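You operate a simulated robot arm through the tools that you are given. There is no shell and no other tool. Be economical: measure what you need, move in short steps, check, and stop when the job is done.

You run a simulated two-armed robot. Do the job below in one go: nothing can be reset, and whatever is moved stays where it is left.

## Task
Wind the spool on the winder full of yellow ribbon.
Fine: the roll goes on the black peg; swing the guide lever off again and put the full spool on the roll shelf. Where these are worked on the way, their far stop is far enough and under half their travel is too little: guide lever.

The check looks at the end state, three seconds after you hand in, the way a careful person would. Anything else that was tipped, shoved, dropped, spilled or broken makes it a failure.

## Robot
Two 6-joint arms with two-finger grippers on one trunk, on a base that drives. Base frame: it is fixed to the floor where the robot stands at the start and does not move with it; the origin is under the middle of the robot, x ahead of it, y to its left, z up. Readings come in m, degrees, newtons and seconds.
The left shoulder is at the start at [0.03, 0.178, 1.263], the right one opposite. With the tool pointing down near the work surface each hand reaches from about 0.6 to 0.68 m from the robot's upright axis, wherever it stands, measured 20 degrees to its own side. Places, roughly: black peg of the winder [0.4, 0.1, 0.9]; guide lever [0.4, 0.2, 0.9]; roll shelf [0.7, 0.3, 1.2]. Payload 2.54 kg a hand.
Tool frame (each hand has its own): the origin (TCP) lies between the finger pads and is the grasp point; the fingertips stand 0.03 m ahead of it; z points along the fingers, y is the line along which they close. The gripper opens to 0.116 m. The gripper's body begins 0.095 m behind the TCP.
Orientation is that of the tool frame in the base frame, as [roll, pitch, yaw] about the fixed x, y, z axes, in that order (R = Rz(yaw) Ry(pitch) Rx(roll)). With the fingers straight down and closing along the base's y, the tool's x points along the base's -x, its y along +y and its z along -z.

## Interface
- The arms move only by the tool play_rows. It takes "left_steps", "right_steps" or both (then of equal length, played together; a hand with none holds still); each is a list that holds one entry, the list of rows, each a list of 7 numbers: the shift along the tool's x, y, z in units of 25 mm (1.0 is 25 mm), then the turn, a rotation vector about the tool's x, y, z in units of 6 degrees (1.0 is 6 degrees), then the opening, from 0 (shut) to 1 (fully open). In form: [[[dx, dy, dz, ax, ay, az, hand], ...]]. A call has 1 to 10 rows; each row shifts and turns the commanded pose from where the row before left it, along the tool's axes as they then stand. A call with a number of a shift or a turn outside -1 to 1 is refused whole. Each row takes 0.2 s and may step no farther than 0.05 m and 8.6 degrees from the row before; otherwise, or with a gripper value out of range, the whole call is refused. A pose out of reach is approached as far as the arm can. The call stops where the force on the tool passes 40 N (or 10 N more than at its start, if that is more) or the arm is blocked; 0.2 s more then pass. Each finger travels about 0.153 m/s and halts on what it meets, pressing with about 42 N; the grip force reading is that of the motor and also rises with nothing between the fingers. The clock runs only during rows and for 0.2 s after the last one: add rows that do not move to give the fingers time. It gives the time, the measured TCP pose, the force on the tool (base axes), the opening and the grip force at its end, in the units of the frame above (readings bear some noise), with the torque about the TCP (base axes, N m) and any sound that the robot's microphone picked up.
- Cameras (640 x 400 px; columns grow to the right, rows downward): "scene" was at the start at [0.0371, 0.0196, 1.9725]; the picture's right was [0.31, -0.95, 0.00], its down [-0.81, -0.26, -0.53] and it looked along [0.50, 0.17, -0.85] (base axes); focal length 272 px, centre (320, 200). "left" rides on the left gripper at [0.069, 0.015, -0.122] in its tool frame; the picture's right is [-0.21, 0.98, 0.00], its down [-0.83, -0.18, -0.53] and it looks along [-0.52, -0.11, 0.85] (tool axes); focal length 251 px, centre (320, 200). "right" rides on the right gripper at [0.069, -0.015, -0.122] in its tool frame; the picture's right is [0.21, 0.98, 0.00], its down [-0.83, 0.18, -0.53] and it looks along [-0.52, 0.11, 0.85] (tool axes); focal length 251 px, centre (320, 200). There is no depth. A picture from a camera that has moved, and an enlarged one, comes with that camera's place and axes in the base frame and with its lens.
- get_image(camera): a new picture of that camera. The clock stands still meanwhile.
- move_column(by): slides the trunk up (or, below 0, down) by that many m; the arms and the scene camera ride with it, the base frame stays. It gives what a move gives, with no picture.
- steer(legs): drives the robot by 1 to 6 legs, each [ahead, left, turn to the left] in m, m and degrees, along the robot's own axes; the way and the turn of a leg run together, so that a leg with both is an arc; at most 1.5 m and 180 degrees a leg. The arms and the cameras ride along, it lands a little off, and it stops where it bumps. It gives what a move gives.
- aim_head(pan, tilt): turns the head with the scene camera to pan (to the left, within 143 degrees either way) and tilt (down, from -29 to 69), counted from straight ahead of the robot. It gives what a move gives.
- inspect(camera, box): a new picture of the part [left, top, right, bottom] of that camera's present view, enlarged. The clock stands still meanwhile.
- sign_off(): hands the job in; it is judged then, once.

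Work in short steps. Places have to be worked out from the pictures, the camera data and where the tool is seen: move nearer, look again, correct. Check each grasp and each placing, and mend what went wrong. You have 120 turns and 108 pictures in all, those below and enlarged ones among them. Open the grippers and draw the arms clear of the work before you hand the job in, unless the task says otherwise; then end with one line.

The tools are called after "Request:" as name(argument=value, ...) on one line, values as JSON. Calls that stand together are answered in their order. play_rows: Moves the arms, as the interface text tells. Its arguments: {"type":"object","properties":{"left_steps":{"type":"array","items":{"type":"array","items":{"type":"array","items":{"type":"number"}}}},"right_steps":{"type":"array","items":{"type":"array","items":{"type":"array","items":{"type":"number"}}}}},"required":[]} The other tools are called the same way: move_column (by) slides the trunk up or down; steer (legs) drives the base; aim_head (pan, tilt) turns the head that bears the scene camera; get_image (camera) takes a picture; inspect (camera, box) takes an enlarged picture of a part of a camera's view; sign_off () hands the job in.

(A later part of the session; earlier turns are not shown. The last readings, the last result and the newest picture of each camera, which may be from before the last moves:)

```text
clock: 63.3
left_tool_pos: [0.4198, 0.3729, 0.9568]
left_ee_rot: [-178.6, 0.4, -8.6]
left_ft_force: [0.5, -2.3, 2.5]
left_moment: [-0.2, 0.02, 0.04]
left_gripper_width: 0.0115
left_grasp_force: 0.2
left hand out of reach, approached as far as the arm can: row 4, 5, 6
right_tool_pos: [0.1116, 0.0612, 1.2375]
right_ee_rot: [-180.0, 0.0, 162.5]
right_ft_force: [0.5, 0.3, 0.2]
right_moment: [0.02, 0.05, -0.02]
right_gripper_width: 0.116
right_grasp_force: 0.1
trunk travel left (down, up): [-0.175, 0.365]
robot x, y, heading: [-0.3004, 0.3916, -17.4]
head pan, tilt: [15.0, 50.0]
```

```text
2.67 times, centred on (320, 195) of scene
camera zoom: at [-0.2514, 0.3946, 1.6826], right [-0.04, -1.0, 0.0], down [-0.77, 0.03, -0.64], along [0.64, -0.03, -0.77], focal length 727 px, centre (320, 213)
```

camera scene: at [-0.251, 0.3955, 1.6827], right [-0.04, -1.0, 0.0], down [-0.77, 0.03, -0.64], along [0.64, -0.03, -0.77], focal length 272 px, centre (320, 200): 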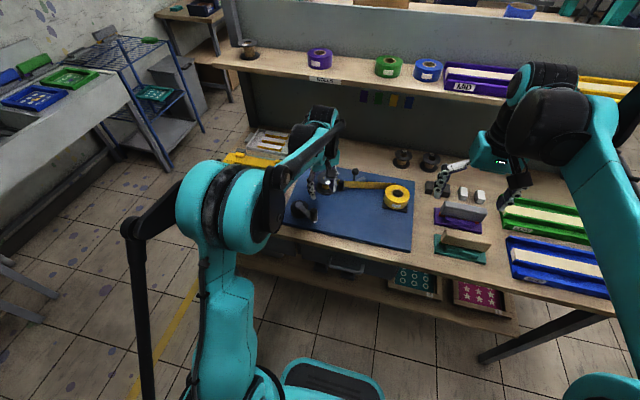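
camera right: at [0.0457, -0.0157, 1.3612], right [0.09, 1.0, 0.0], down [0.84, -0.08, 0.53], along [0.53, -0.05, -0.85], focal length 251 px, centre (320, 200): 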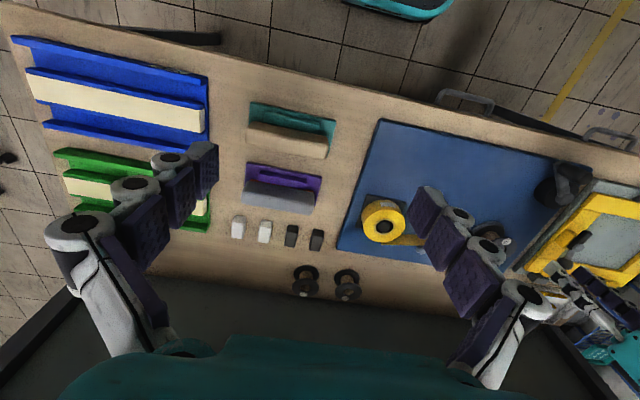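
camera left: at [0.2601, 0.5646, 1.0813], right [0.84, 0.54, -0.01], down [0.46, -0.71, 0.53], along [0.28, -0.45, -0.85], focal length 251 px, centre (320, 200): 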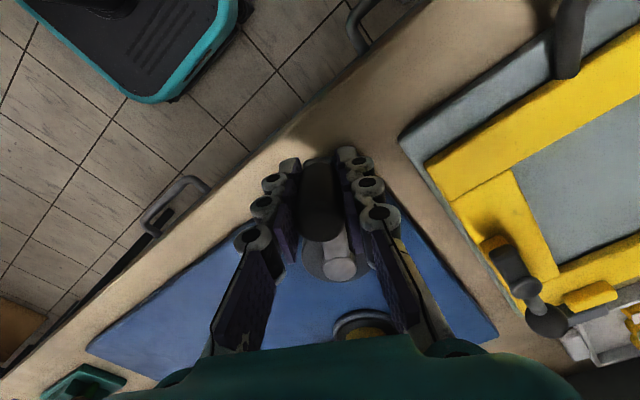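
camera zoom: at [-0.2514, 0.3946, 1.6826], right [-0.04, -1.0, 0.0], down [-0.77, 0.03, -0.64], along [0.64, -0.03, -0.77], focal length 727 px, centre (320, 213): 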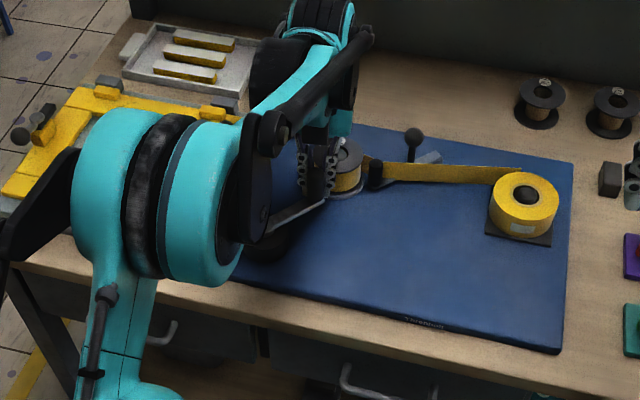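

The wrist hit its limit (yaw ≈ −5) and the knob slipped out. Raise, look at spool fill and crank angle.

Request:
play_rows(left_steps=[[[0, 0, -1, 0, 0, 0, 0.2], [0, 0, -1, 0, 0, 0, 0.5], [0, 0, -1, 0, 0, 0, 0.5], [0, 0, -1, 0, 0, -1, 0.5], [0, 0, 0, 0, 0, -1, 0.5], [0, 0, 0, 0, 0, -1, 0.5], [0, 0, 0, 0, 0, -1, 0.5], [0, 0, 0, 0, 0, -1, 0.5], [0, 0, 0, 0, 0, -1, 0.5], [0, 0, 0, 0, 0, -1, 0.5]]])

Request:
get_image(camera="left")

Request:
inspect(camera="scene", box=[240, 140, 400, 240])

```text
clock: 65.5
left_tool_pos: [0.4214, 0.3714, 1.0576]
left_ee_rot: [-178.8, -0.8, 33.7]
left_ft_force: [0.3, -0.6, -0.6]
left_moment: [-0.03, 0.02, 0.01]
left_gripper_width: 0.058
left_grasp_force: 0.0
right_tool_pos: [0.1118, 0.0614, 1.2399]
right_ee_rot: [-180.0, 0.1, 162.6]
right_ft_force: [0.4, 0.3, 0.3]
right_moment: [0.02, -0.05, 0.0]
right_gripper_width: 0.1161
right_grasp_force: 0.0
trunk travel left (down, up): [-0.175, 0.365]
robot x, y, heading: [-0.3006, 0.3912, -17.5]
head pan, tilt: [15.0, 50.0]
```

```text
42 pictures are left
camera left: at [0.4879, 0.3941, 1.1799], right [0.36, -0.93, -0.02], down [-0.79, -0.32, 0.53], along [-0.5, -0.17, -0.85], focal length 251 px, centre (320, 200)
```

left: 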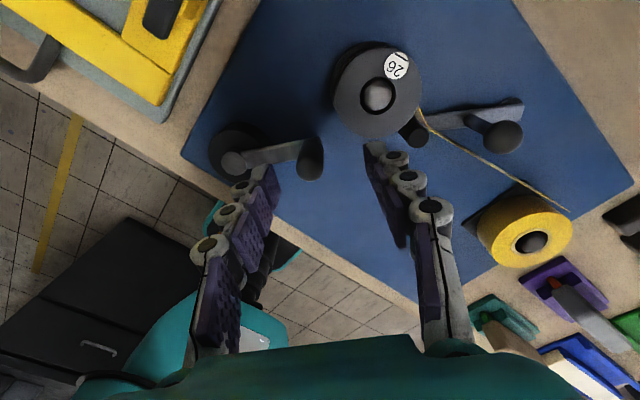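

```text
4.00 times, centred on (320, 190) of scene
camera zoom: at [-0.2513, 0.3957, 1.6827], right [-0.04, -1.0, 0.0], down [-0.77, 0.03, -0.64], along [0.64, -0.03, -0.77], focal length 1090 px, centre (320, 240)
```

zoom: 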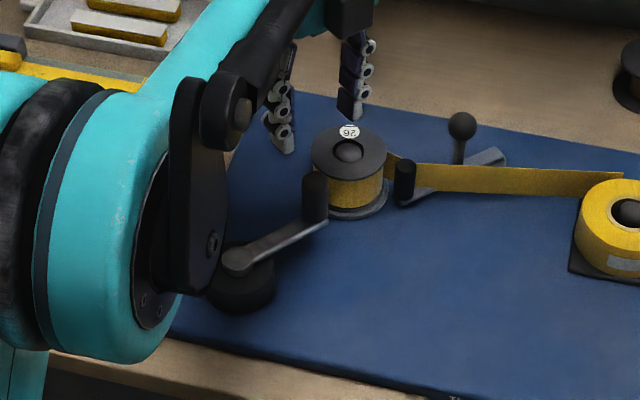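

Crank now at ≈298° (knob ≈[0.393, 0.373]); spool is filling. I unwind the wrist the other way to get close to a full turn per grip.

Request:
play_rows(left_steps=[[[0, 0, 0, 0, 0, -1, 0.5], [0, 0, 0, 0, 0, -1, 0.5], [0, 0, 0, 0, 0, -1, 0.5], [0, 0, 0, 0, 0, -1, 0.5], [0, 0, 0, 0, 0, -1, 0.5], [0, 0, 0, 0, 0, -1, 0.5], [0, 0, 0, 0, 0, -1, 0.5], [0, 0, 0, 0, 0, -1, 0.5], [0, 0, 0, 0, 0, -1, 0.5], [0, 0, 0, 0, 0, -1, 0.5]]])

Request:
play_rows(left_steps=[[[0, 0, 0, 0, 0, -1, 0.5], [0, 0, 0, 0, 0, -1, 0.5], [0, 0, 0, 0, 0, -1, 0.5], [0, 0, 0, 0, 0, -1, 0.5], [0, 0, 0, 0, 0, -1, 0.5], [0, 0, 0, 0, 0, -1, 0.5], [0, 0, 0, 0, 0, -1, 0.5], [0, 0, 0, 0, 0, -1, 0.5], [0, 0, 0, 0, 0, -1, 0.5], [0, 0, 0, 0, 0, -1, 0.5]]])

Request:
play_rows(left_steps=[[[0, 0, 0, 0, 0, -1, 0.5], [0, 0, 0, 0, 0, -1, 0.5], [0, 0, 0, 0, 0, -1, 0.5], [0, 0, 0, 0, 0, -1, 0.5], [0, 0, 0, 0, 0, -1, 0.5], [0, 0, 0, 0, 0, -1, 0.5], [0, 0, 0, 0, 0, -1, 0.5], [0, 0, 0, 0, 0, -1, 0.5], [0, 0, 0, 0, 0, -1, 0.5], [0, 0, 0, 0, 0, -1, 0.5]]])

Request:
play_rows(left_steps=[[[0, 0, 0, 0, 0, -1, 0.5], [0, 0, 0, 0, 0, -1, 0.5], [0, 0, 0, 0, 0, -1, 0.5], [0, 0, 0, 0, 0, -1, 0.5], [0, 0, 0, 0, 0, -1, 0.5], [0, 0, 0, 0, 0, -1, 0.5], [0, 0, 0, 0, 0, -1, 0.5], [0, 0, 0, 0, 0, -1, 0.5], [0, 0, 0, 0, 0, -1, 0.5], [0, 0, 0, 0, 0, -1, 0.5]]])

```text
clock: 67.7
left_tool_pos: [0.4203, 0.3717, 1.0571]
left_ee_rot: [-179.8, -1.4, 93.6]
left_ft_force: [0.3, 0.2, 0.0]
left_moment: [0.02, 0.02, 0.04]
left_gripper_width: 0.0579
left_grasp_force: 0.0
right_tool_pos: [0.1116, 0.0627, 1.24]
right_ee_rot: [180.0, 0.0, 162.6]
right_ft_force: [0.5, 0.4, 0.3]
right_moment: [-0.01, -0.02, 0.0]
right_gripper_width: 0.1158
right_grasp_force: 0.1
trunk travel left (down, up): [-0.175, 0.365]
robot x, y, heading: [-0.2996, 0.3902, -17.4]
head pan, tilt: [15.0, 50.0]
```

```text
clock: 69.9
left_tool_pos: [0.4198, 0.3736, 1.0563]
left_ee_rot: [178.8, -0.9, 153.6]
left_ft_force: [-0.1, -0.1, 0.2]
left_moment: [0.0, -0.04, 0.01]
left_gripper_width: 0.0581
left_grasp_force: 0.0
right_tool_pos: [0.111, 0.0622, 1.24]
right_ee_rot: [-180.0, 0.0, 162.4]
right_ft_force: [0.1, 0.3, 0.7]
right_moment: [0.0, -0.04, 0.04]
right_gripper_width: 0.1159
right_grasp_force: 0.1
trunk travel left (down, up): [-0.175, 0.365]
robot x, y, heading: [-0.3028, 0.3895, -17.6]
head pan, tilt: [15.0, 50.0]
```

```text
clock: 72.1
left_tool_pos: [0.4199, 0.3725, 1.0567]
left_ee_rot: [178.6, 0.7, -146.3]
left_ft_force: [0.4, 0.6, 0.1]
left_moment: [0.03, -0.02, 0.01]
left_gripper_width: 0.0579
left_grasp_force: 0.0
right_tool_pos: [0.1109, 0.0637, 1.2396]
right_ee_rot: [-180.0, 0.0, 162.5]
right_ft_force: [-0.3, 0.1, 0.6]
right_moment: [-0.01, 0.0, 0.02]
right_gripper_width: 0.1162
right_grasp_force: 0.0
trunk travel left (down, up): [-0.175, 0.365]
robot x, y, heading: [-0.3001, 0.3904, -17.5]
head pan, tilt: [15.0, 50.0]
```

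```text
clock: 74.3
left_tool_pos: [0.4197, 0.3721, 1.0567]
left_ee_rot: [179.8, 1.4, -86.3]
left_ft_force: [-0.3, -0.5, 0.3]
left_moment: [0.02, 0.04, 0.0]
left_gripper_width: 0.058
left_grasp_force: 0.0
right_tool_pos: [0.1116, 0.0627, 1.2397]
right_ee_rot: [-180.0, 0.1, 162.5]
right_ft_force: [0.1, 0.4, 0.6]
right_moment: [-0.03, -0.04, 0.0]
right_gripper_width: 0.1161
right_grasp_force: 0.0
trunk travel left (down, up): [-0.175, 0.365]
robot x, y, heading: [-0.2999, 0.3932, -17.6]
head pan, tilt: [15.0, 50.0]
```

That range works. Finish to ≈298°, move over the knob, level the slight tilt, and look.

Request:
play_rows(left_steps=[[[0, 0, 0, 0, 0, -1, 0.5], [0, 0, 0, 0, 0, -1, 0.5], [0, 0, 0, 0, 0, -1, 0.5], [0, 0, 0, 0, 0, -1, 0.5], [0, 0, 0, -0.108, 0.206, 0, 0.5], [-0.51, 0.94, 0, 0, 0, 0, 0.5], [0, 0, 0, 0, 0, 0, 0.5]]])

Request:
get_image(camera="left")

```text
clock: 75.9
left_tool_pos: [0.3946, 0.3733, 1.0575]
left_ee_rot: [179.8, 0.2, -62.5]
left_ft_force: [-0.1, -0.6, -1.1]
left_moment: [-0.01, 0.02, 0.03]
left_gripper_width: 0.0579
left_grasp_force: 0.1
right_tool_pos: [0.1129, 0.0611, 1.2387]
right_ee_rot: [-180.0, -0.2, 162.6]
right_ft_force: [0.7, 0.1, -0.8]
right_moment: [0.02, 0.04, -0.03]
right_gripper_width: 0.1158
right_grasp_force: 0.0
trunk travel left (down, up): [-0.175, 0.365]
robot x, y, heading: [-0.2995, 0.3938, -17.4]
head pan, tilt: [15.0, 50.0]
```

```text
40 pictures are left
camera left: at [0.4146, 0.3058, 1.1794], right [-0.97, -0.26, 0.0], down [-0.22, 0.82, 0.53], along [-0.14, 0.52, -0.84], focal length 251 px, centre (320, 200)
```

left: 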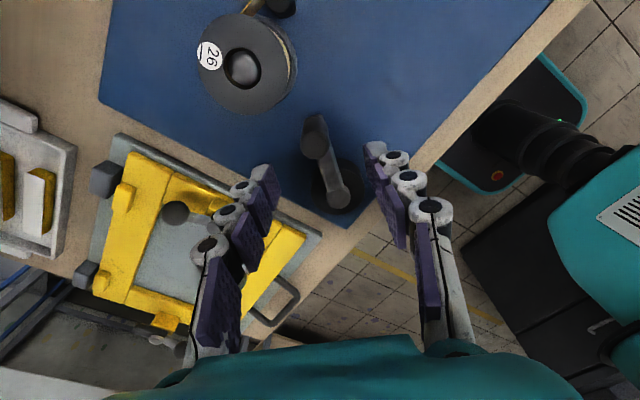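

Knob is 4 mm off sideways and the arm ~7° further; correct, descend, close, and start turning clockwise.

Request:
play_rows(left_steps=[[[0, -0.17, 0, 0, 0, -0.6, 0.5], [0, 0, 0.9, 0, 0, -0.5, 0.5], [0, 0, 1, 0, 0, 0, 0.5], [0, 0, 1, 0, 0, 0, 0.5], [0, 0, 1, 0, 0, 0, 0.5], [0, 0, 0, 0, 0, 0, 0.1], [0, 0, 0, 0, 0, 0, 0.1], [0, 0, 0, 0, 0, 0, 0.1]]])

Request:
get_image(camera="left")

```text
clock: 77.7
left_tool_pos: [0.3999, 0.3743, 0.9598]
left_ee_rot: [180.0, 0.1, -55.8]
left_ft_force: [2.7, -1.2, -1.0]
left_moment: [-0.22, -0.39, -0.16]
left_gripper_width: 0.0222
left_grasp_force: 44.7
right_tool_pos: [0.1115, 0.0632, 1.2389]
right_ee_rot: [180.0, 0.0, 162.5]
right_ft_force: [0.4, 0.5, 0.2]
right_moment: [0.0, -0.02, -0.03]
right_gripper_width: 0.1161
right_grasp_force: 0.1
trunk travel left (down, up): [-0.175, 0.365]
robot x, y, heading: [-0.3021, 0.3938, -17.3]
head pan, tilt: [15.0, 50.0]
```

```text
39 pictures are left
camera left: at [0.4269, 0.3093, 1.0821], right [-0.93, -0.37, 0.0], down [-0.31, 0.79, 0.53], along [-0.2, 0.5, -0.85], focal length 251 px, centre (320, 200)
```

left: 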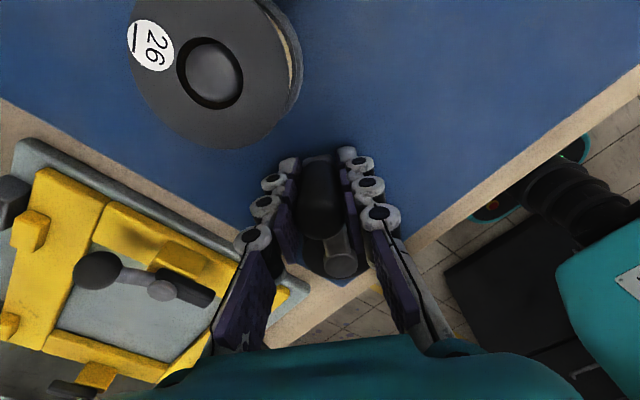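

Good straddle. Turn 60° clockwise.

Request:
play_rows(left_steps=[[[-0.019, 0.356, 0, 0, 0, 1, 0.1], [-0.019, 0.356, 0, 0, 0, 1, 0.1], [-0.019, 0.356, 0, 0, 0, 1, 0.1], [-0.019, 0.356, 0, 0, 0, 1, 0.1], [-0.019, 0.356, 0, 0, 0, 1, 0.1], [-0.019, 0.356, 0, 0, 0, 1, 0.1], [-0.019, 0.356, 0, 0, 0, 1, 0.1], [-0.019, 0.356, 0, 0, 0, 1, 0.1], [-0.019, 0.356, 0, 0, 0, 1, 0.1], [-0.019, 0.356, 0, 0, 0, 1, 0.1]]])

```text
clock: 79.9
left_tool_pos: [0.315, 0.3702, 0.9597]
left_ee_rot: [179.9, -0.1, -116.1]
left_ft_force: [6.6, 9.4, 4.5]
left_moment: [0.21, -0.37, -0.18]
left_gripper_width: 0.0224
left_grasp_force: 45.0
right_tool_pos: [0.1129, 0.0641, 1.2412]
right_ee_rot: [-179.9, 0.0, 162.5]
right_ft_force: [0.3, -1.0, -0.3]
right_moment: [-0.02, 0.0, -0.03]
right_gripper_width: 0.116
right_grasp_force: 0.1
trunk travel left (down, up): [-0.175, 0.365]
robot x, y, heading: [-0.301, 0.3934, -17.7]
head pan, tilt: [15.0, 50.0]
```

Tracking is good (11 N inward). Continue with a tiny correction, two batches with force checks.

Request:
play_rows(left_steps=[[[-0.07, 0.353, 0, 0, 0, 1, 0.1], [-0.019, 0.353, 0, 0, 0, 1, 0.1], [-0.019, 0.353, 0, 0, 0, 1, 0.1], [-0.019, 0.353, 0, 0, 0, 1, 0.1], [-0.019, 0.353, 0, 0, 0, 1, 0.1], [-0.019, 0.353, 0, 0, 0, 1, 0.1], [-0.019, 0.353, 0, 0, 0, 1, 0.1], [-0.019, 0.353, 0, 0, 0, 1, 0.1], [-0.019, 0.353, 0, 0, 0, 1, 0.1], [-0.019, 0.353, 0, 0, 0, 1, 0.1]]])

Request:
inspect(camera="scene", box=[240, 140, 400, 240])

```text
clock: 82.1
left_tool_pos: [0.2691, 0.4389, 0.9586]
left_ee_rot: [-179.9, 0.0, -176.0]
left_ft_force: [29.4, -0.1, 19.0]
left_moment: [-0.02, -0.21, -0.15]
left_gripper_width: 0.0225
left_grasp_force: 44.3
right_tool_pos: [0.1129, 0.0606, 1.2389]
right_ee_rot: [180.0, -0.1, 162.5]
right_ft_force: [0.2, -0.6, 0.1]
right_moment: [0.01, 0.0, -0.01]
right_gripper_width: 0.1162
right_grasp_force: 0.0
trunk travel left (down, up): [-0.175, 0.365]
robot x, y, heading: [-0.3005, 0.3907, -17.6]
head pan, tilt: [15.0, 50.0]
```

```text
4.00 times, centred on (320, 190) of scene
camera zoom: at [-0.2485, 0.3957, 1.6826], right [-0.04, -1.0, 0.0], down [-0.77, 0.03, -0.64], along [0.64, -0.03, -0.77], focal length 1090 px, centre (320, 240)
```

zoom: 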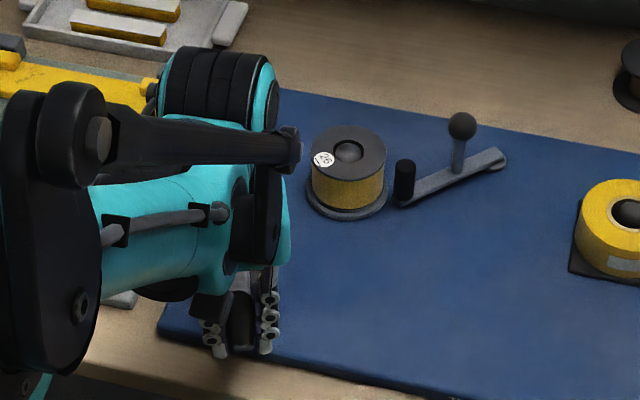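

The spool is now filled to its flanges and the ribbon strand is gone – it's full. Release the crank and rise.

Request:
play_rows(left_steps=[[[0, 0, 0, 0, 0, 0, 0.4], [0, 0, 0, 0, 0, 0, 0.5], [0, 0, -1, 0, 0, 0, 0.5], [0, 0, -1, 0, 0, 0, 0.5], [0, 0, -1, 0, 0, 0, 0.5], [0, 0, -1, 0, 0, 0, 0.5], [0, 0, -1, 0, 0, 0, 0.5], [0, 0, 0, 0, 0, 1, 0.5], [0, 0, 0, 0, 0, 1, 0.5], [0, 0, 0, 0, 0, 1, 0.5]]])

Request:
steer(legs=[[0, -0.2, 0], [0.13, 0, 0]])

Request:
get_image(camera="left")

Request:
inspect(camera="right", box=[430, 150, 630, 275])

```text
clock: 84.3
left_tool_pos: [0.2652, 0.4403, 1.0847]
left_ee_rot: [-180.0, -0.2, 166.1]
left_ft_force: [-0.1, -0.3, 0.6]
left_moment: [-0.02, -0.02, -0.03]
left_gripper_width: 0.058
left_grasp_force: 0.0
right_tool_pos: [0.1121, 0.0619, 1.2395]
right_ee_rot: [-180.0, 0.0, 162.5]
right_ft_force: [-0.4, 0.1, 0.4]
right_moment: [-0.02, 0.05, 0.04]
right_gripper_width: 0.1158
right_grasp_force: 0.0
trunk travel left (down, up): [-0.175, 0.365]
robot x, y, heading: [-0.3022, 0.3887, -17.6]
head pan, tilt: [15.0, 50.0]
```

```text
clock: 86.8
left_tool_pos: [0.3299, 0.2113, 1.0846]
left_ee_rot: [180.0, -0.2, 166.1]
left_ft_force: [-0.1, -0.3, -0.6]
left_moment: [0.05, 0.05, 0.02]
left_gripper_width: 0.0581
left_grasp_force: 0.1
right_tool_pos: [0.1744, -0.1662, 1.2397]
right_ee_rot: [-180.0, -0.1, 162.6]
right_ft_force: [0.8, 0.3, 0.2]
right_moment: [0.02, 0.07, 0.01]
right_gripper_width: 0.1159
right_grasp_force: 0.0
trunk travel left (down, up): [-0.175, 0.365]
robot x, y, heading: [-0.2415, 0.1615, -17.4]
head pan, tilt: [15.0, 50.0]
```

```text
37 pictures are left
camera left: at [0.2672, 0.2432, 1.2068], right [0.44, 0.9, 0.0], down [0.76, -0.37, 0.53], along [0.48, -0.24, -0.85], focal length 251 px, centre (320, 200)
```

left: 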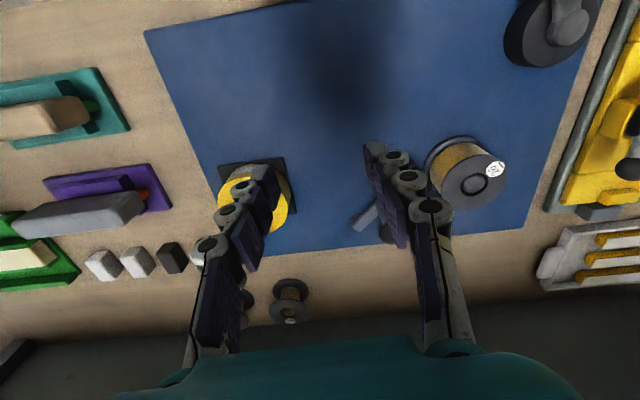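

```text
3.20 times, centred on (530, 212) of right
camera zoom: at [0.1041, -0.1596, 1.3605], right [0.09, 1.0, 0.0], down [0.84, -0.07, 0.53], along [0.53, -0.05, -0.85], focal length 805 px, centre (-352, 160)
```

zoom: 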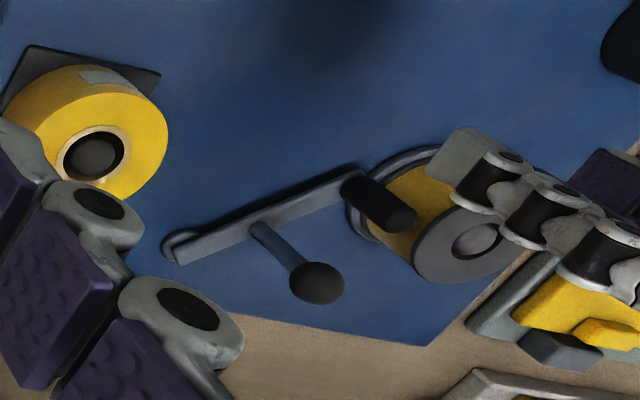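

Lever's still on at its far stop; its ball should be at [0.478, 0.2335, 0.955]. Move above it and check.

Request:
play_rows(left_steps=[[[-0.923, 0.38, 0, 0, 0, 0, 0.5], [-0.923, 0.38, 0, 0, 0, 0, 0.5], [-0.923, 0.38, 0, 0, 0, 0, 0.5], [-0.923, 0.38, 0, 0, 0, 0, 0.5], [-0.923, 0.38, 0, 0, 0, 0, 0.5], [-0.923, 0.38, 0, 0, 0, 0, 0.5], [0, 0, 1, 0, 0, 0.6, 0.5], [0, 0, 1, 0, 0, 0, 0.5], [0, 0, 1, 0, 0, 0, 0.5], [0, 0, 0, 0, 0, 0, 0.5]]])

Request:
get_image(camera="left")

```text
clock: 89.0
left_tool_pos: [0.4762, 0.2353, 1.0089]
left_ee_rot: [-180.0, -0.1, 162.5]
left_ft_force: [-0.8, 0.0, -0.2]
left_moment: [-0.02, -0.02, 0.0]
left_gripper_width: 0.0579
left_grasp_force: 0.1
right_tool_pos: [0.1731, -0.1658, 1.2389]
right_ee_rot: [-180.0, 0.0, 162.6]
right_ft_force: [0.0, -0.5, -0.2]
right_moment: [0.01, 0.01, 0.0]
right_gripper_width: 0.1161
right_grasp_force: 0.1
trunk travel left (down, up): [-0.175, 0.365]
robot x, y, heading: [-0.24, 0.1607, -17.7]
head pan, tilt: [15.0, 50.0]
```

```text
35 pictures are left
camera left: at [0.4172, 0.2704, 1.1316], right [0.5, 0.87, 0.0], down [0.73, -0.42, 0.53], along [0.46, -0.27, -0.85], focal length 251 px, centre (320, 200)
```

left: 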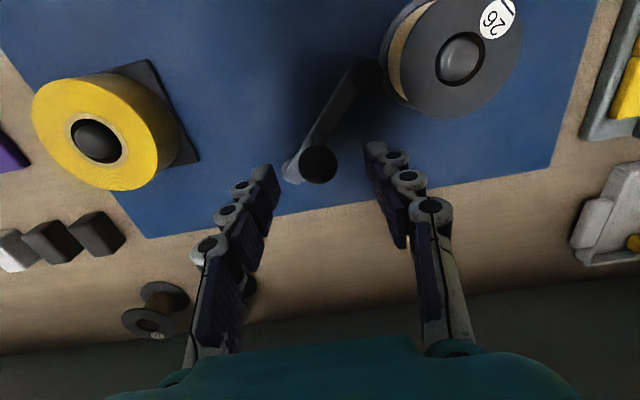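

Ball is 5 mm further out; adjust, go down, grip, and swing back along the arc to the starting side.

Request:
play_rows(left_steps=[[[-0.2, 0, 0, 0, 0, 0, 0.5], [0, 0, 1, 0, 0, 0, 0.5], [0, 0, 1.0, 0, 0, 0, 0.5], [0, 0, 0, 0, 0, 0, 0.1], [0, 0, 0, 0, 0, 0, 0.1], [0, 0, 0, 0, 0, 0, 0.1]]])

Request:
play_rows(left_steps=[[[0.125, -0.155, 0, 0, 0, 0, 0.1], [0.11, -0.17, 0, 0, 0, 0, 0.1], [0.09, -0.18, 0, 0, 0, 0, 0.1], [0.05, -0.2, 0, 0, 0, 0, 0.1], [0.03, -0.2, 0, 0, 0, 0, 0.1], [0, -0.1, 0, 0, 0, 0, 0.1]]])

Request:
inspect(camera="right", box=[430, 150, 630, 275])

```text
clock: 90.3
left_tool_pos: [0.4817, 0.2323, 0.9604]
left_ee_rot: [-180.0, -0.2, 162.5]
left_ft_force: [-0.2, -8.0, -1.7]
left_moment: [-0.16, -0.3, -0.07]
left_gripper_width: 0.0253
left_grasp_force: 45.4
right_tool_pos: [0.1731, -0.1672, 1.2395]
right_ee_rot: [-180.0, 0.0, 162.6]
right_ft_force: [-0.7, -0.3, 0.0]
right_moment: [0.0, 0.01, -0.02]
right_gripper_width: 0.116
right_grasp_force: 0.0
trunk travel left (down, up): [-0.175, 0.365]
robot x, y, heading: [-0.2407, 0.1631, -17.4]
head pan, tilt: [15.0, 50.0]
```

```text
clock: 91.8
left_tool_pos: [0.4621, 0.2157, 0.9604]
left_ee_rot: [-180.0, -0.2, 162.7]
left_ft_force: [-9.3, 27.1, 4.5]
left_moment: [0.11, 0.79, 0.01]
left_gripper_width: 0.0251
left_grasp_force: 45.4
right_tool_pos: [0.1717, -0.1623, 1.2418]
right_ee_rot: [-179.9, 0.1, 162.6]
right_ft_force: [0.4, 0.0, -0.5]
right_moment: [0.0, 0.02, 0.03]
right_gripper_width: 0.1158
right_grasp_force: 0.1
trunk travel left (down, up): [-0.175, 0.365]
robot x, y, heading: [-0.2411, 0.1646, -17.4]
head pan, tilt: [15.0, 50.0]
```

```text
3.20 times, centred on (530, 212) of right
camera zoom: at [0.1013, -0.1551, 1.3623], right [0.09, 1.0, 0.0], down [0.84, -0.07, 0.54], along [0.53, -0.05, -0.84], focal length 805 px, centre (-352, 160)
```

zoom: 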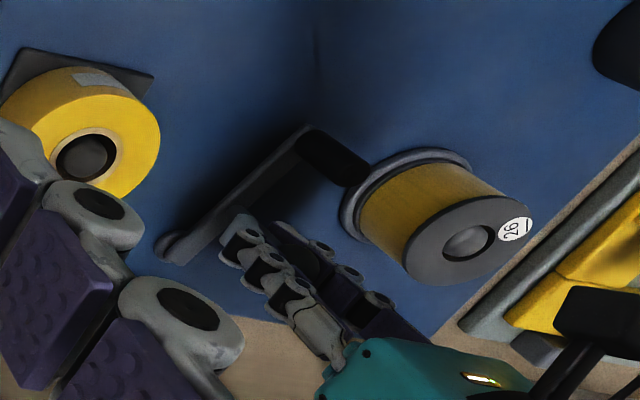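

Lever is back at its starting stop. Release, rise, and drive left 0.12 to get over the spool.

Request:
play_rows(left_steps=[[[0, 0.1, 0, 0, 0, 0, 0.4], [0, 0, 0, 0, 0, 0, 0.4], [0, 0, -1, 0, 0, 0, 0.4], [0, 0, -1, 0, 0, 0, 0.4], [0, 0, -1, 0, 0, 0, 0.4], [0, 0, -1, 0, 0, 0, 0.6], [0, 0, -1, 0, 0, 0, 1], [0, 0, -1, 0, 0, 0, 1]]])

Request:
steer(legs=[[0, 0.11, 0]])

Request:
get_image(camera="left")

Request:
inspect(camera="scene", box=[240, 140, 400, 240])

```text
clock: 93.5
left_tool_pos: [0.465, 0.2128, 1.1097]
left_ee_rot: [-180.0, -0.1, 162.6]
left_ft_force: [0.1, 0.2, -0.5]
left_moment: [-0.03, 0.0, -0.02]
left_gripper_width: 0.1159
left_grasp_force: 0.1
right_tool_pos: [0.1729, -0.1649, 1.2398]
right_ee_rot: [180.0, -0.1, 162.6]
right_ft_force: [-0.5, 0.0, 0.4]
right_moment: [-0.04, 0.0, -0.01]
right_gripper_width: 0.1162
right_grasp_force: 0.0
trunk travel left (down, up): [-0.175, 0.365]
robot x, y, heading: [-0.238, 0.1617, -17.4]
head pan, tilt: [15.0, 50.0]
```

```text
clock: 94.8
left_tool_pos: [0.498, 0.321, 1.108]
left_ee_rot: [-179.8, -0.2, 162.6]
left_ft_force: [0.4, 0.0, 0.8]
left_moment: [-0.02, -0.01, 0.01]
left_gripper_width: 0.1159
left_grasp_force: 0.1
right_tool_pos: [0.2064, -0.06, 1.2392]
right_ee_rot: [-179.8, 0.0, 162.6]
right_ft_force: [0.6, 0.7, -0.6]
right_moment: [-0.07, 0.0, 0.0]
right_gripper_width: 0.1158
right_grasp_force: 0.1
trunk travel left (down, up): [-0.175, 0.365]
robot x, y, heading: [-0.2084, 0.2709, -17.3]
head pan, tilt: [15.0, 50.0]
```

```text
33 pictures are left
camera left: at [0.4389, 0.3558, 1.2312], right [0.5, 0.87, 0.0], down [0.74, -0.42, 0.53], along [0.46, -0.27, -0.85], focal length 251 px, centre (320, 200)
```

left: 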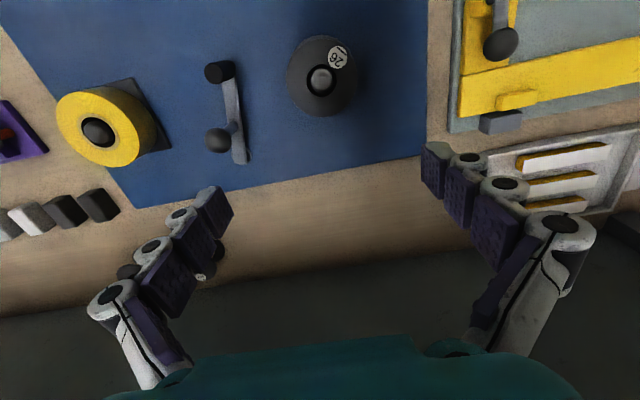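

```text
4.00 times, centred on (320, 190) of scene
camera zoom: at [-0.1565, 0.2744, 1.6826], right [-0.04, -1.0, 0.0], down [-0.77, 0.03, -0.64], along [0.64, -0.03, -0.77], focal length 1090 px, centre (320, 240)
```

zoom: 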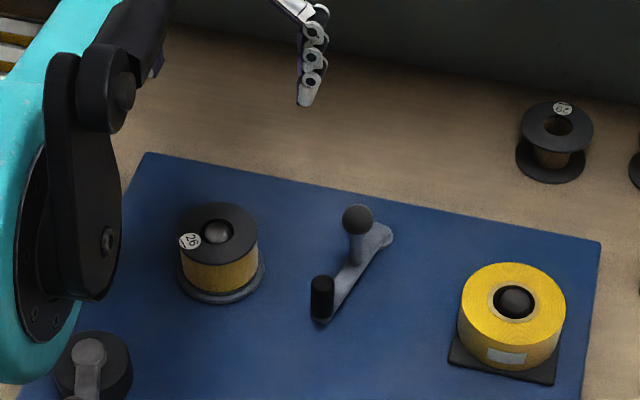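

Full spool at ≈[0.463, 0.340], flange Ø≈72 mm, top ≈0.958. Move above it, go down to ≈1.01, check alignment.

Request:
play_rows(left_steps=[[[0.8, 0.2, 0, 0, 0, 0, 1], [0.8, 0.2, 0, 0, 0, 0, 1], [0, 0, 1, 0, 0, 0, 1], [0, 0, 1, 0, 0, 0, 1], [0, 0, 1, 0, 0, 0, 1], [0, 0, 1, 0, 0, 0, 1], [0, 0, 0, 0, 0, 0, 1]]])

Request:
get_image(camera="left")

Request:
inspect(camera="right", box=[430, 150, 630, 275])

```text
clock: 96.3
left_tool_pos: [0.4616, 0.3392, 1.0094]
left_ee_rot: [-180.0, 0.0, 162.5]
left_ft_force: [0.3, 0.5, -0.8]
left_moment: [0.01, 0.02, 0.04]
left_gripper_width: 0.1161
left_grasp_force: 0.1
right_tool_pos: [0.2048, -0.0611, 1.2395]
right_ee_rot: [-180.0, 0.0, 162.7]
right_ft_force: [0.3, 0.8, 0.7]
right_moment: [0.02, -0.04, -0.01]
right_gripper_width: 0.1162
right_grasp_force: 0.1
trunk travel left (down, up): [-0.175, 0.365]
robot x, y, heading: [-0.206, 0.2676, -17.4]
head pan, tilt: [15.0, 50.0]
```

```text
31 pictures are left
camera left: at [0.4013, 0.3756, 1.1317], right [0.5, 0.87, 0.0], down [0.73, -0.42, 0.53], along [0.46, -0.27, -0.85], focal length 251 px, centre (320, 200)
```

left: 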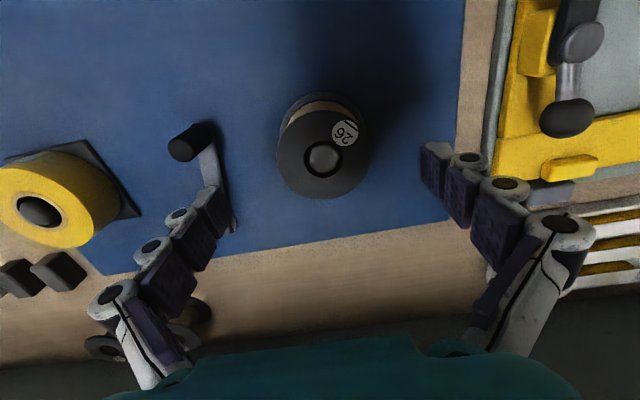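

```text
3.20 times, centred on (530, 212) of right
camera zoom: at [0.1355, -0.054, 1.3611], right [0.09, 1.0, 0.0], down [0.84, -0.07, 0.53], along [0.53, -0.05, -0.85], focal length 805 px, centre (-352, 160)
```

zoom: 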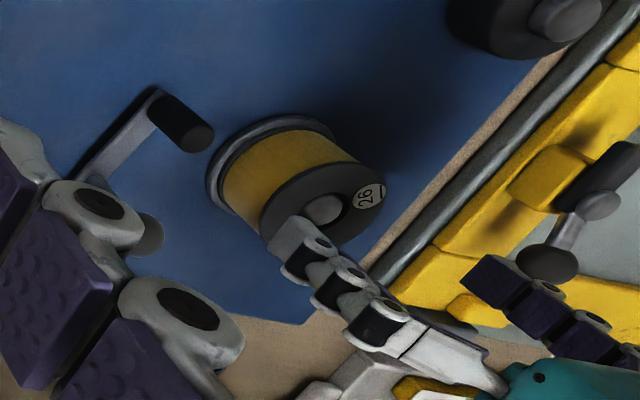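

Aligned within 2 mm and clear of the lever. Lower to ≈0.948 and close.

Request:
play_rows(left_steps=[[[0.06, 0.07, 0.8, 0, 0, 0, 0.9], [0, 0, 0.8, 0, 0, 0, 0.9], [0, 0, 0.85, 0, 0, 0, 0.9], [0, 0, 0, 0, 0, 0, 0.3], [0, 0, 0, 0, 0, 0, 0.3], [0, 0, 0, 0, 0, 0, 0.3]]])

Request:
get_image(camera="left")

Request:
inspect(camera="right", box=[430, 150, 630, 275])

```text
clock: 97.8
left_tool_pos: [0.4601, 0.342, 0.9491]
left_ee_rot: [-180.0, -0.2, 162.6]
left_ft_force: [0.1, -0.6, -0.4]
left_moment: [0.01, -0.04, 0.01]
left_gripper_width: 0.0686
left_grasp_force: 41.8
right_tool_pos: [0.2056, -0.06, 1.2395]
right_ee_rot: [-180.0, 0.0, 162.6]
right_ft_force: [0.0, -0.4, 0.1]
right_moment: [0.0, 0.01, -0.01]
right_gripper_width: 0.1157
right_grasp_force: 0.1
trunk travel left (down, up): [-0.175, 0.365]
robot x, y, heading: [-0.2066, 0.2711, -17.3]
head pan, tilt: [15.0, 50.0]
```

```text
29 pictures are left
camera left: at [0.4011, 0.378, 1.0704], right [0.5, 0.87, 0.0], down [0.73, -0.42, 0.53], along [0.46, -0.27, -0.85], focal length 251 px, centre (320, 200)
```

left: 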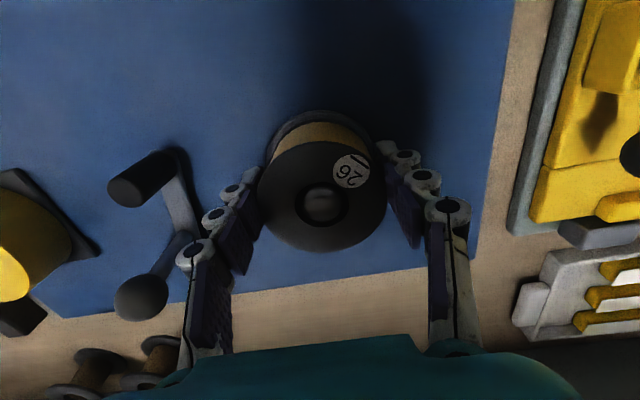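

```text
3.20 times, centred on (530, 212) of right
camera zoom: at [0.1356, -0.0539, 1.3611], right [0.09, 1.0, 0.0], down [0.84, -0.07, 0.53], along [0.53, -0.05, -0.85], focal length 805 px, centre (-352, 160)
```

zoom: 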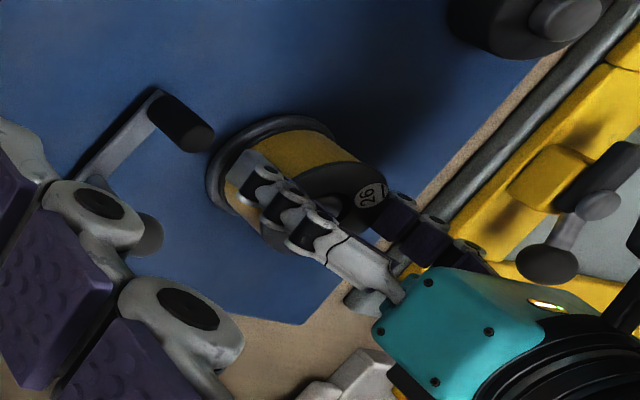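

Spool gripped (68.6 mm). Lift straight up off its axle, slowly.

Request:
play_rows(left_steps=[[[0, 0, -0.3, 0, 0, 0, 0.3], [0, 0, -0.4, 0, 0, 0, 0.3], [0, 0, -0.5, 0, 0, 0, 0.3], [0, 0, -0.6, 0, 0, 0, 0.3], [0, 0, -0.8, 0, 0, 0, 0.3], [0, 0, -0.8, 0, 0, 0, 0.3], [0, 0, -0.8, 0, 0, 0, 0.3]]])

Request:
get_image(camera="left")

Request:
inspect(camera="right", box=[430, 150, 630, 275])

```text
clock: 99.3
left_tool_pos: [0.462, 0.3429, 1.0549]
left_ee_rot: [-180.0, -0.1, 162.6]
left_ft_force: [0.2, -0.3, -0.3]
left_moment: [0.04, 0.01, 0.0]
left_gripper_width: 0.0686
left_grasp_force: 42.1
right_tool_pos: [0.2049, -0.0611, 1.2396]
right_ee_rot: [-179.9, 0.0, 162.6]
right_ft_force: [-0.4, -0.2, -0.4]
right_moment: [0.02, 0.02, 0.0]
right_gripper_width: 0.1161
right_grasp_force: 0.0
trunk travel left (down, up): [-0.175, 0.365]
robot x, y, heading: [-0.207, 0.2674, -17.4]
head pan, tilt: [15.0, 50.0]
```

```text
27 pictures are left
camera left: at [0.4019, 0.3777, 1.1768], right [0.5, 0.87, 0.0], down [0.73, -0.42, 0.53], along [0.46, -0.27, -0.85], focal length 251 px, centre (320, 200)
```

left: 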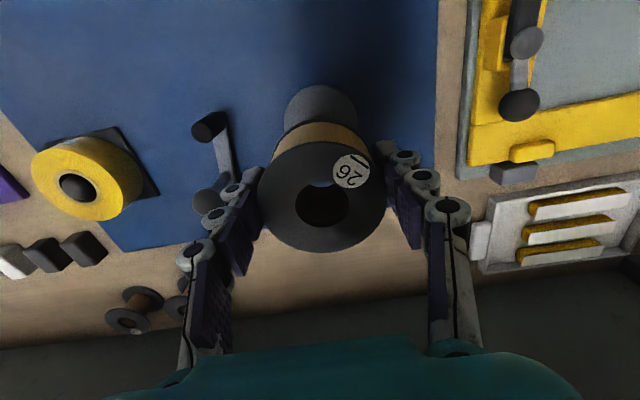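

```text
3.20 times, centred on (530, 212) of right
camera zoom: at [0.1354, -0.0539, 1.3611], right [0.09, 1.0, 0.0], down [0.84, -0.07, 0.53], along [0.53, -0.05, -0.85], focal length 805 px, centre (-352, 160)
```

zoom: 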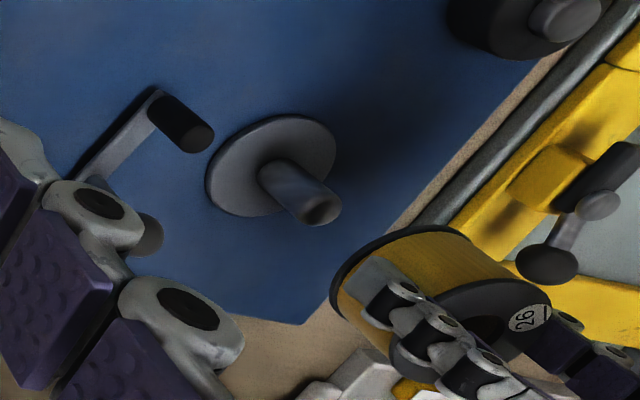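

Spool is off the axle and full. Raise the trunk, then drive to the free stretch of the roll shelf (between the purple roll and the empty spool).

Request:
move_column(by=0.36)

Request:
steer(legs=[[0, 0.236, 0], [0.15, 0, 0]])

Request:
get_image(camera="left")

Request:
get_image(camera="scene")

```text
clock: 102.8
left_tool_pos: [0.4618, 0.3418, 1.4143]
left_ee_rot: [-180.0, -0.1, 162.6]
left_ft_force: [0.8, 1.0, -1.2]
left_moment: [-0.01, 0.0, 0.02]
left_gripper_width: 0.0684
left_grasp_force: 41.9
right_tool_pos: [0.2065, -0.0603, 1.5995]
right_ee_rot: [-180.0, 0.1, 162.5]
right_ft_force: [0.9, 0.7, -0.3]
right_moment: [0.01, -0.02, -0.02]
right_gripper_width: 0.1159
right_grasp_force: 0.0
trunk travel left (down, up): [-0.535, 0.005]
robot x, y, heading: [-0.2079, 0.2684, -17.3]
head pan, tilt: [15.0, 50.0]
```

```text
clock: 105.6
left_tool_pos: [0.6708, 0.5172, 1.4147]
left_ee_rot: [179.9, 0.0, 162.3]
left_ft_force: [-0.6, -0.2, -0.9]
left_moment: [0.03, -0.06, -0.01]
left_gripper_width: 0.0684
left_grasp_force: 42.4
right_tool_pos: [0.4116, 0.117, 1.6002]
right_ee_rot: [-180.0, 0.2, 162.2]
right_ft_force: [0.4, -0.5, 0.3]
right_moment: [-0.04, 0.01, 0.02]
right_gripper_width: 0.1159
right_grasp_force: 0.2
trunk travel left (down, up): [-0.535, 0.005]
robot x, y, heading: [0.0006, 0.4477, -18.0]
head pan, tilt: [15.0, 50.0]
```

```text
25 pictures are left
camera left: at [0.6101, 0.5535, 1.5375], right [0.5, 0.86, 0.0], down [0.73, -0.42, 0.53], along [0.46, -0.27, -0.85], focal length 251 px, centre (320, 200)
```

left: 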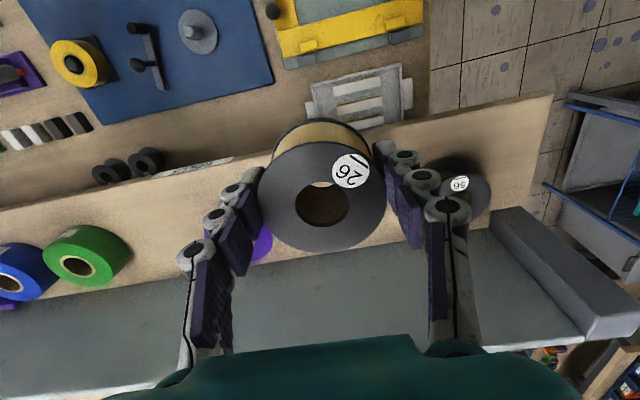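

```text
24 pictures are left
camera scene: at [0.0497, 0.4518, 2.0428], right [-0.05, -1.0, 0.0], down [-0.76, 0.04, -0.64], along [0.64, -0.03, -0.77], focal length 272 px, centre (320, 200)
```

scene: 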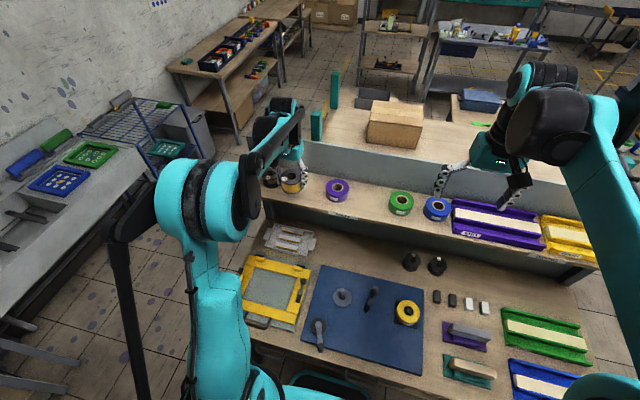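

Hand is on line (l≈0.69, midway). Drive ahead the last 0.115 and check before lowering.

Request:
steer(legs=[[0.115, 0, 0]])

Request:
get_image(camera="left")

Request:
inspect(camera="scene", box=[200, 140, 400, 265])

```text
clock: 106.8
left_tool_pos: [0.7781, 0.4852, 1.415]
left_ee_rot: [-180.0, 0.0, 162.5]
left_ft_force: [0.3, 0.2, -0.5]
left_moment: [-0.01, 0.01, 0.0]
left_gripper_width: 0.0684
left_grasp_force: 42.0
right_tool_pos: [0.5193, 0.0829, 1.6002]
right_ee_rot: [180.0, 0.0, 162.4]
right_ft_force: [0.8, 0.8, 0.3]
right_moment: [0.01, -0.01, -0.03]
right_gripper_width: 0.1158
right_grasp_force: 0.0
trunk travel left (down, up): [-0.535, 0.005]
robot x, y, heading: [0.1078, 0.4139, -17.4]
head pan, tilt: [15.0, 50.0]
```

```text
23 pictures are left
camera left: at [0.7178, 0.5203, 1.5371], right [0.5, 0.87, 0.0], down [0.73, -0.42, 0.53], along [0.46, -0.27, -0.85], focal length 251 px, centre (320, 200)
```

left: 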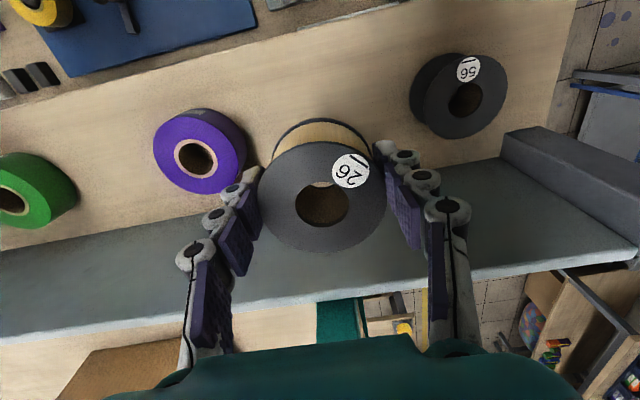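

```text
3.20 times, centred on (300, 202) of scene
camera zoom: at [0.1579, 0.4176, 2.0427], right [-0.05, -1.0, 0.0], down [-0.76, 0.03, -0.64], along [0.64, -0.03, -0.77], focal length 872 px, centre (384, 192)
```

zoom: 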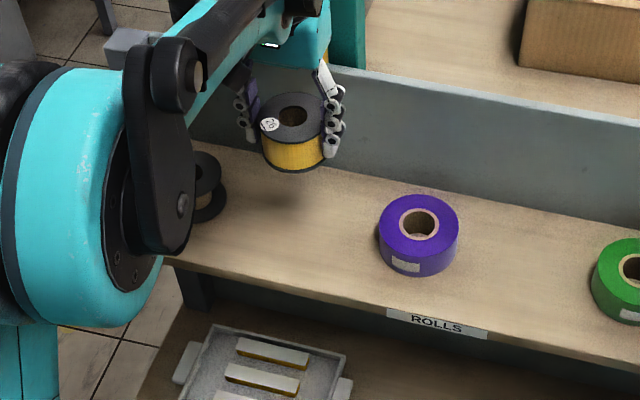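

Free on both sides and centred on the shelf. Lower in steps until it touches down.

Request:
play_rows(left_steps=[[[0, 0, 1, 0, 0, 0, 0.3], [0, 0, 1, 0, 0, 0, 0.3], [0, 0, 1, 0, 0, 0, 0.3], [0, 0, 0.8, 0, 0, 0, 0.3], [0, 0, 0.3, 0, 0, 0, 0.3]]])

Request:
inspect(camera="scene", box=[220, 150, 340, 225])

```text
clock: 108.0
left_tool_pos: [0.7785, 0.4833, 1.3119]
left_ee_rot: [180.0, -0.2, 162.4]
left_ft_force: [0.0, -0.5, 0.2]
left_moment: [-0.02, -0.02, -0.01]
left_gripper_width: 0.0683
left_grasp_force: 41.9
right_tool_pos: [0.5231, 0.0825, 1.5988]
right_ee_rot: [-179.9, 0.0, 162.4]
right_ft_force: [0.0, -0.7, 0.3]
right_moment: [-0.02, 0.0, 0.0]
right_gripper_width: 0.1163
right_grasp_force: 0.0
trunk travel left (down, up): [-0.535, 0.005]
robot x, y, heading: [0.1099, 0.4122, -17.6]
head pan, tilt: [15.0, 50.0]
```

```text
5.33 times, centred on (280, 188) of scene
camera zoom: at [0.1603, 0.417, 2.0427], right [-0.05, -1.0, 0.0], down [-0.77, 0.04, -0.64], along [0.64, -0.03, -0.77], focal length 1453 px, centre (533, 267)
```

zoom: 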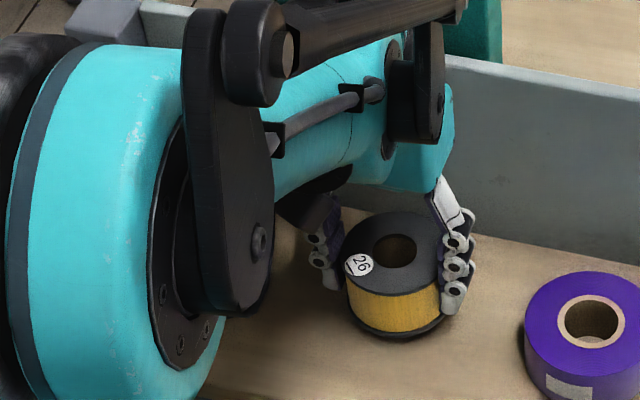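

Nearly down. Small steps to contact.

Request:
play_rows(left_steps=[[[0, 0, 0.2, 0, 0, 0, 0.3], [0, 0, 0.2, 0, 0, 0, 0.3], [0, 0, 0.2, 0, 0, 0, 0.3]]])

```text
clock: 108.8
left_tool_pos: [0.7787, 0.4832, 1.2952]
left_ee_rot: [-180.0, -0.2, 162.4]
left_ft_force: [0.4, 0.1, -1.3]
left_moment: [0.0, 0.02, -0.03]
left_gripper_width: 0.0687
left_grasp_force: 41.7
right_tool_pos: [0.5215, 0.0827, 1.5996]
right_ee_rot: [180.0, 0.0, 162.4]
right_ft_force: [0.1, -0.2, 0.4]
right_moment: [-0.04, -0.04, 0.01]
right_gripper_width: 0.1159
right_grasp_force: 0.1
trunk travel left (down, up): [-0.535, 0.005]
robot x, y, heading: [0.1108, 0.4142, -17.5]
head pan, tilt: [15.0, 50.0]
```

No contact yet at 1.295; continue in 3–4 mm rows.

Request:
play_rows(left_steps=[[[0, 0, 0.15, 0, 0, 0, 0.3], [0, 0, 0.15, 0, 0, 0, 0.3], [0, 0, 0.15, 0, 0, 0, 0.3]]])

Request:
inspect(camera="scene", box=[220, 150, 340, 225])

```text
clock: 109.6
left_tool_pos: [0.7768, 0.4838, 1.2867]
left_ee_rot: [180.0, -0.1, 162.3]
left_ft_force: [6.8, 0.2, 32.9]
left_moment: [0.1, -0.21, -0.18]
left_gripper_width: 0.0687
left_grasp_force: 41.9
right_tool_pos: [0.5189, 0.0827, 1.6012]
right_ee_rot: [-180.0, 0.1, 162.4]
right_ft_force: [0.1, 0.2, -0.7]
right_moment: [0.01, 0.01, 0.0]
right_gripper_width: 0.1161
right_grasp_force: 0.1
trunk travel left (down, up): [-0.535, 0.005]
robot x, y, heading: [0.1079, 0.4155, -17.7]
head pan, tilt: [15.0, 50.0]
```

```text
5.33 times, centred on (280, 188) of scene
camera zoom: at [0.1571, 0.417, 2.043], right [-0.05, -1.0, 0.0], down [-0.76, 0.04, -0.64], along [0.64, -0.03, -0.77], focal length 1453 px, centre (533, 267)
```

zoom: 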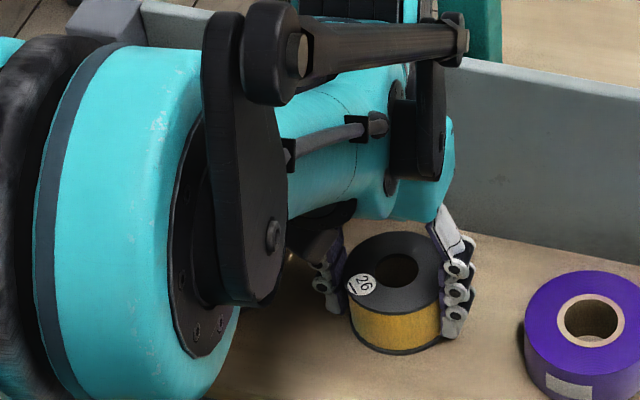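

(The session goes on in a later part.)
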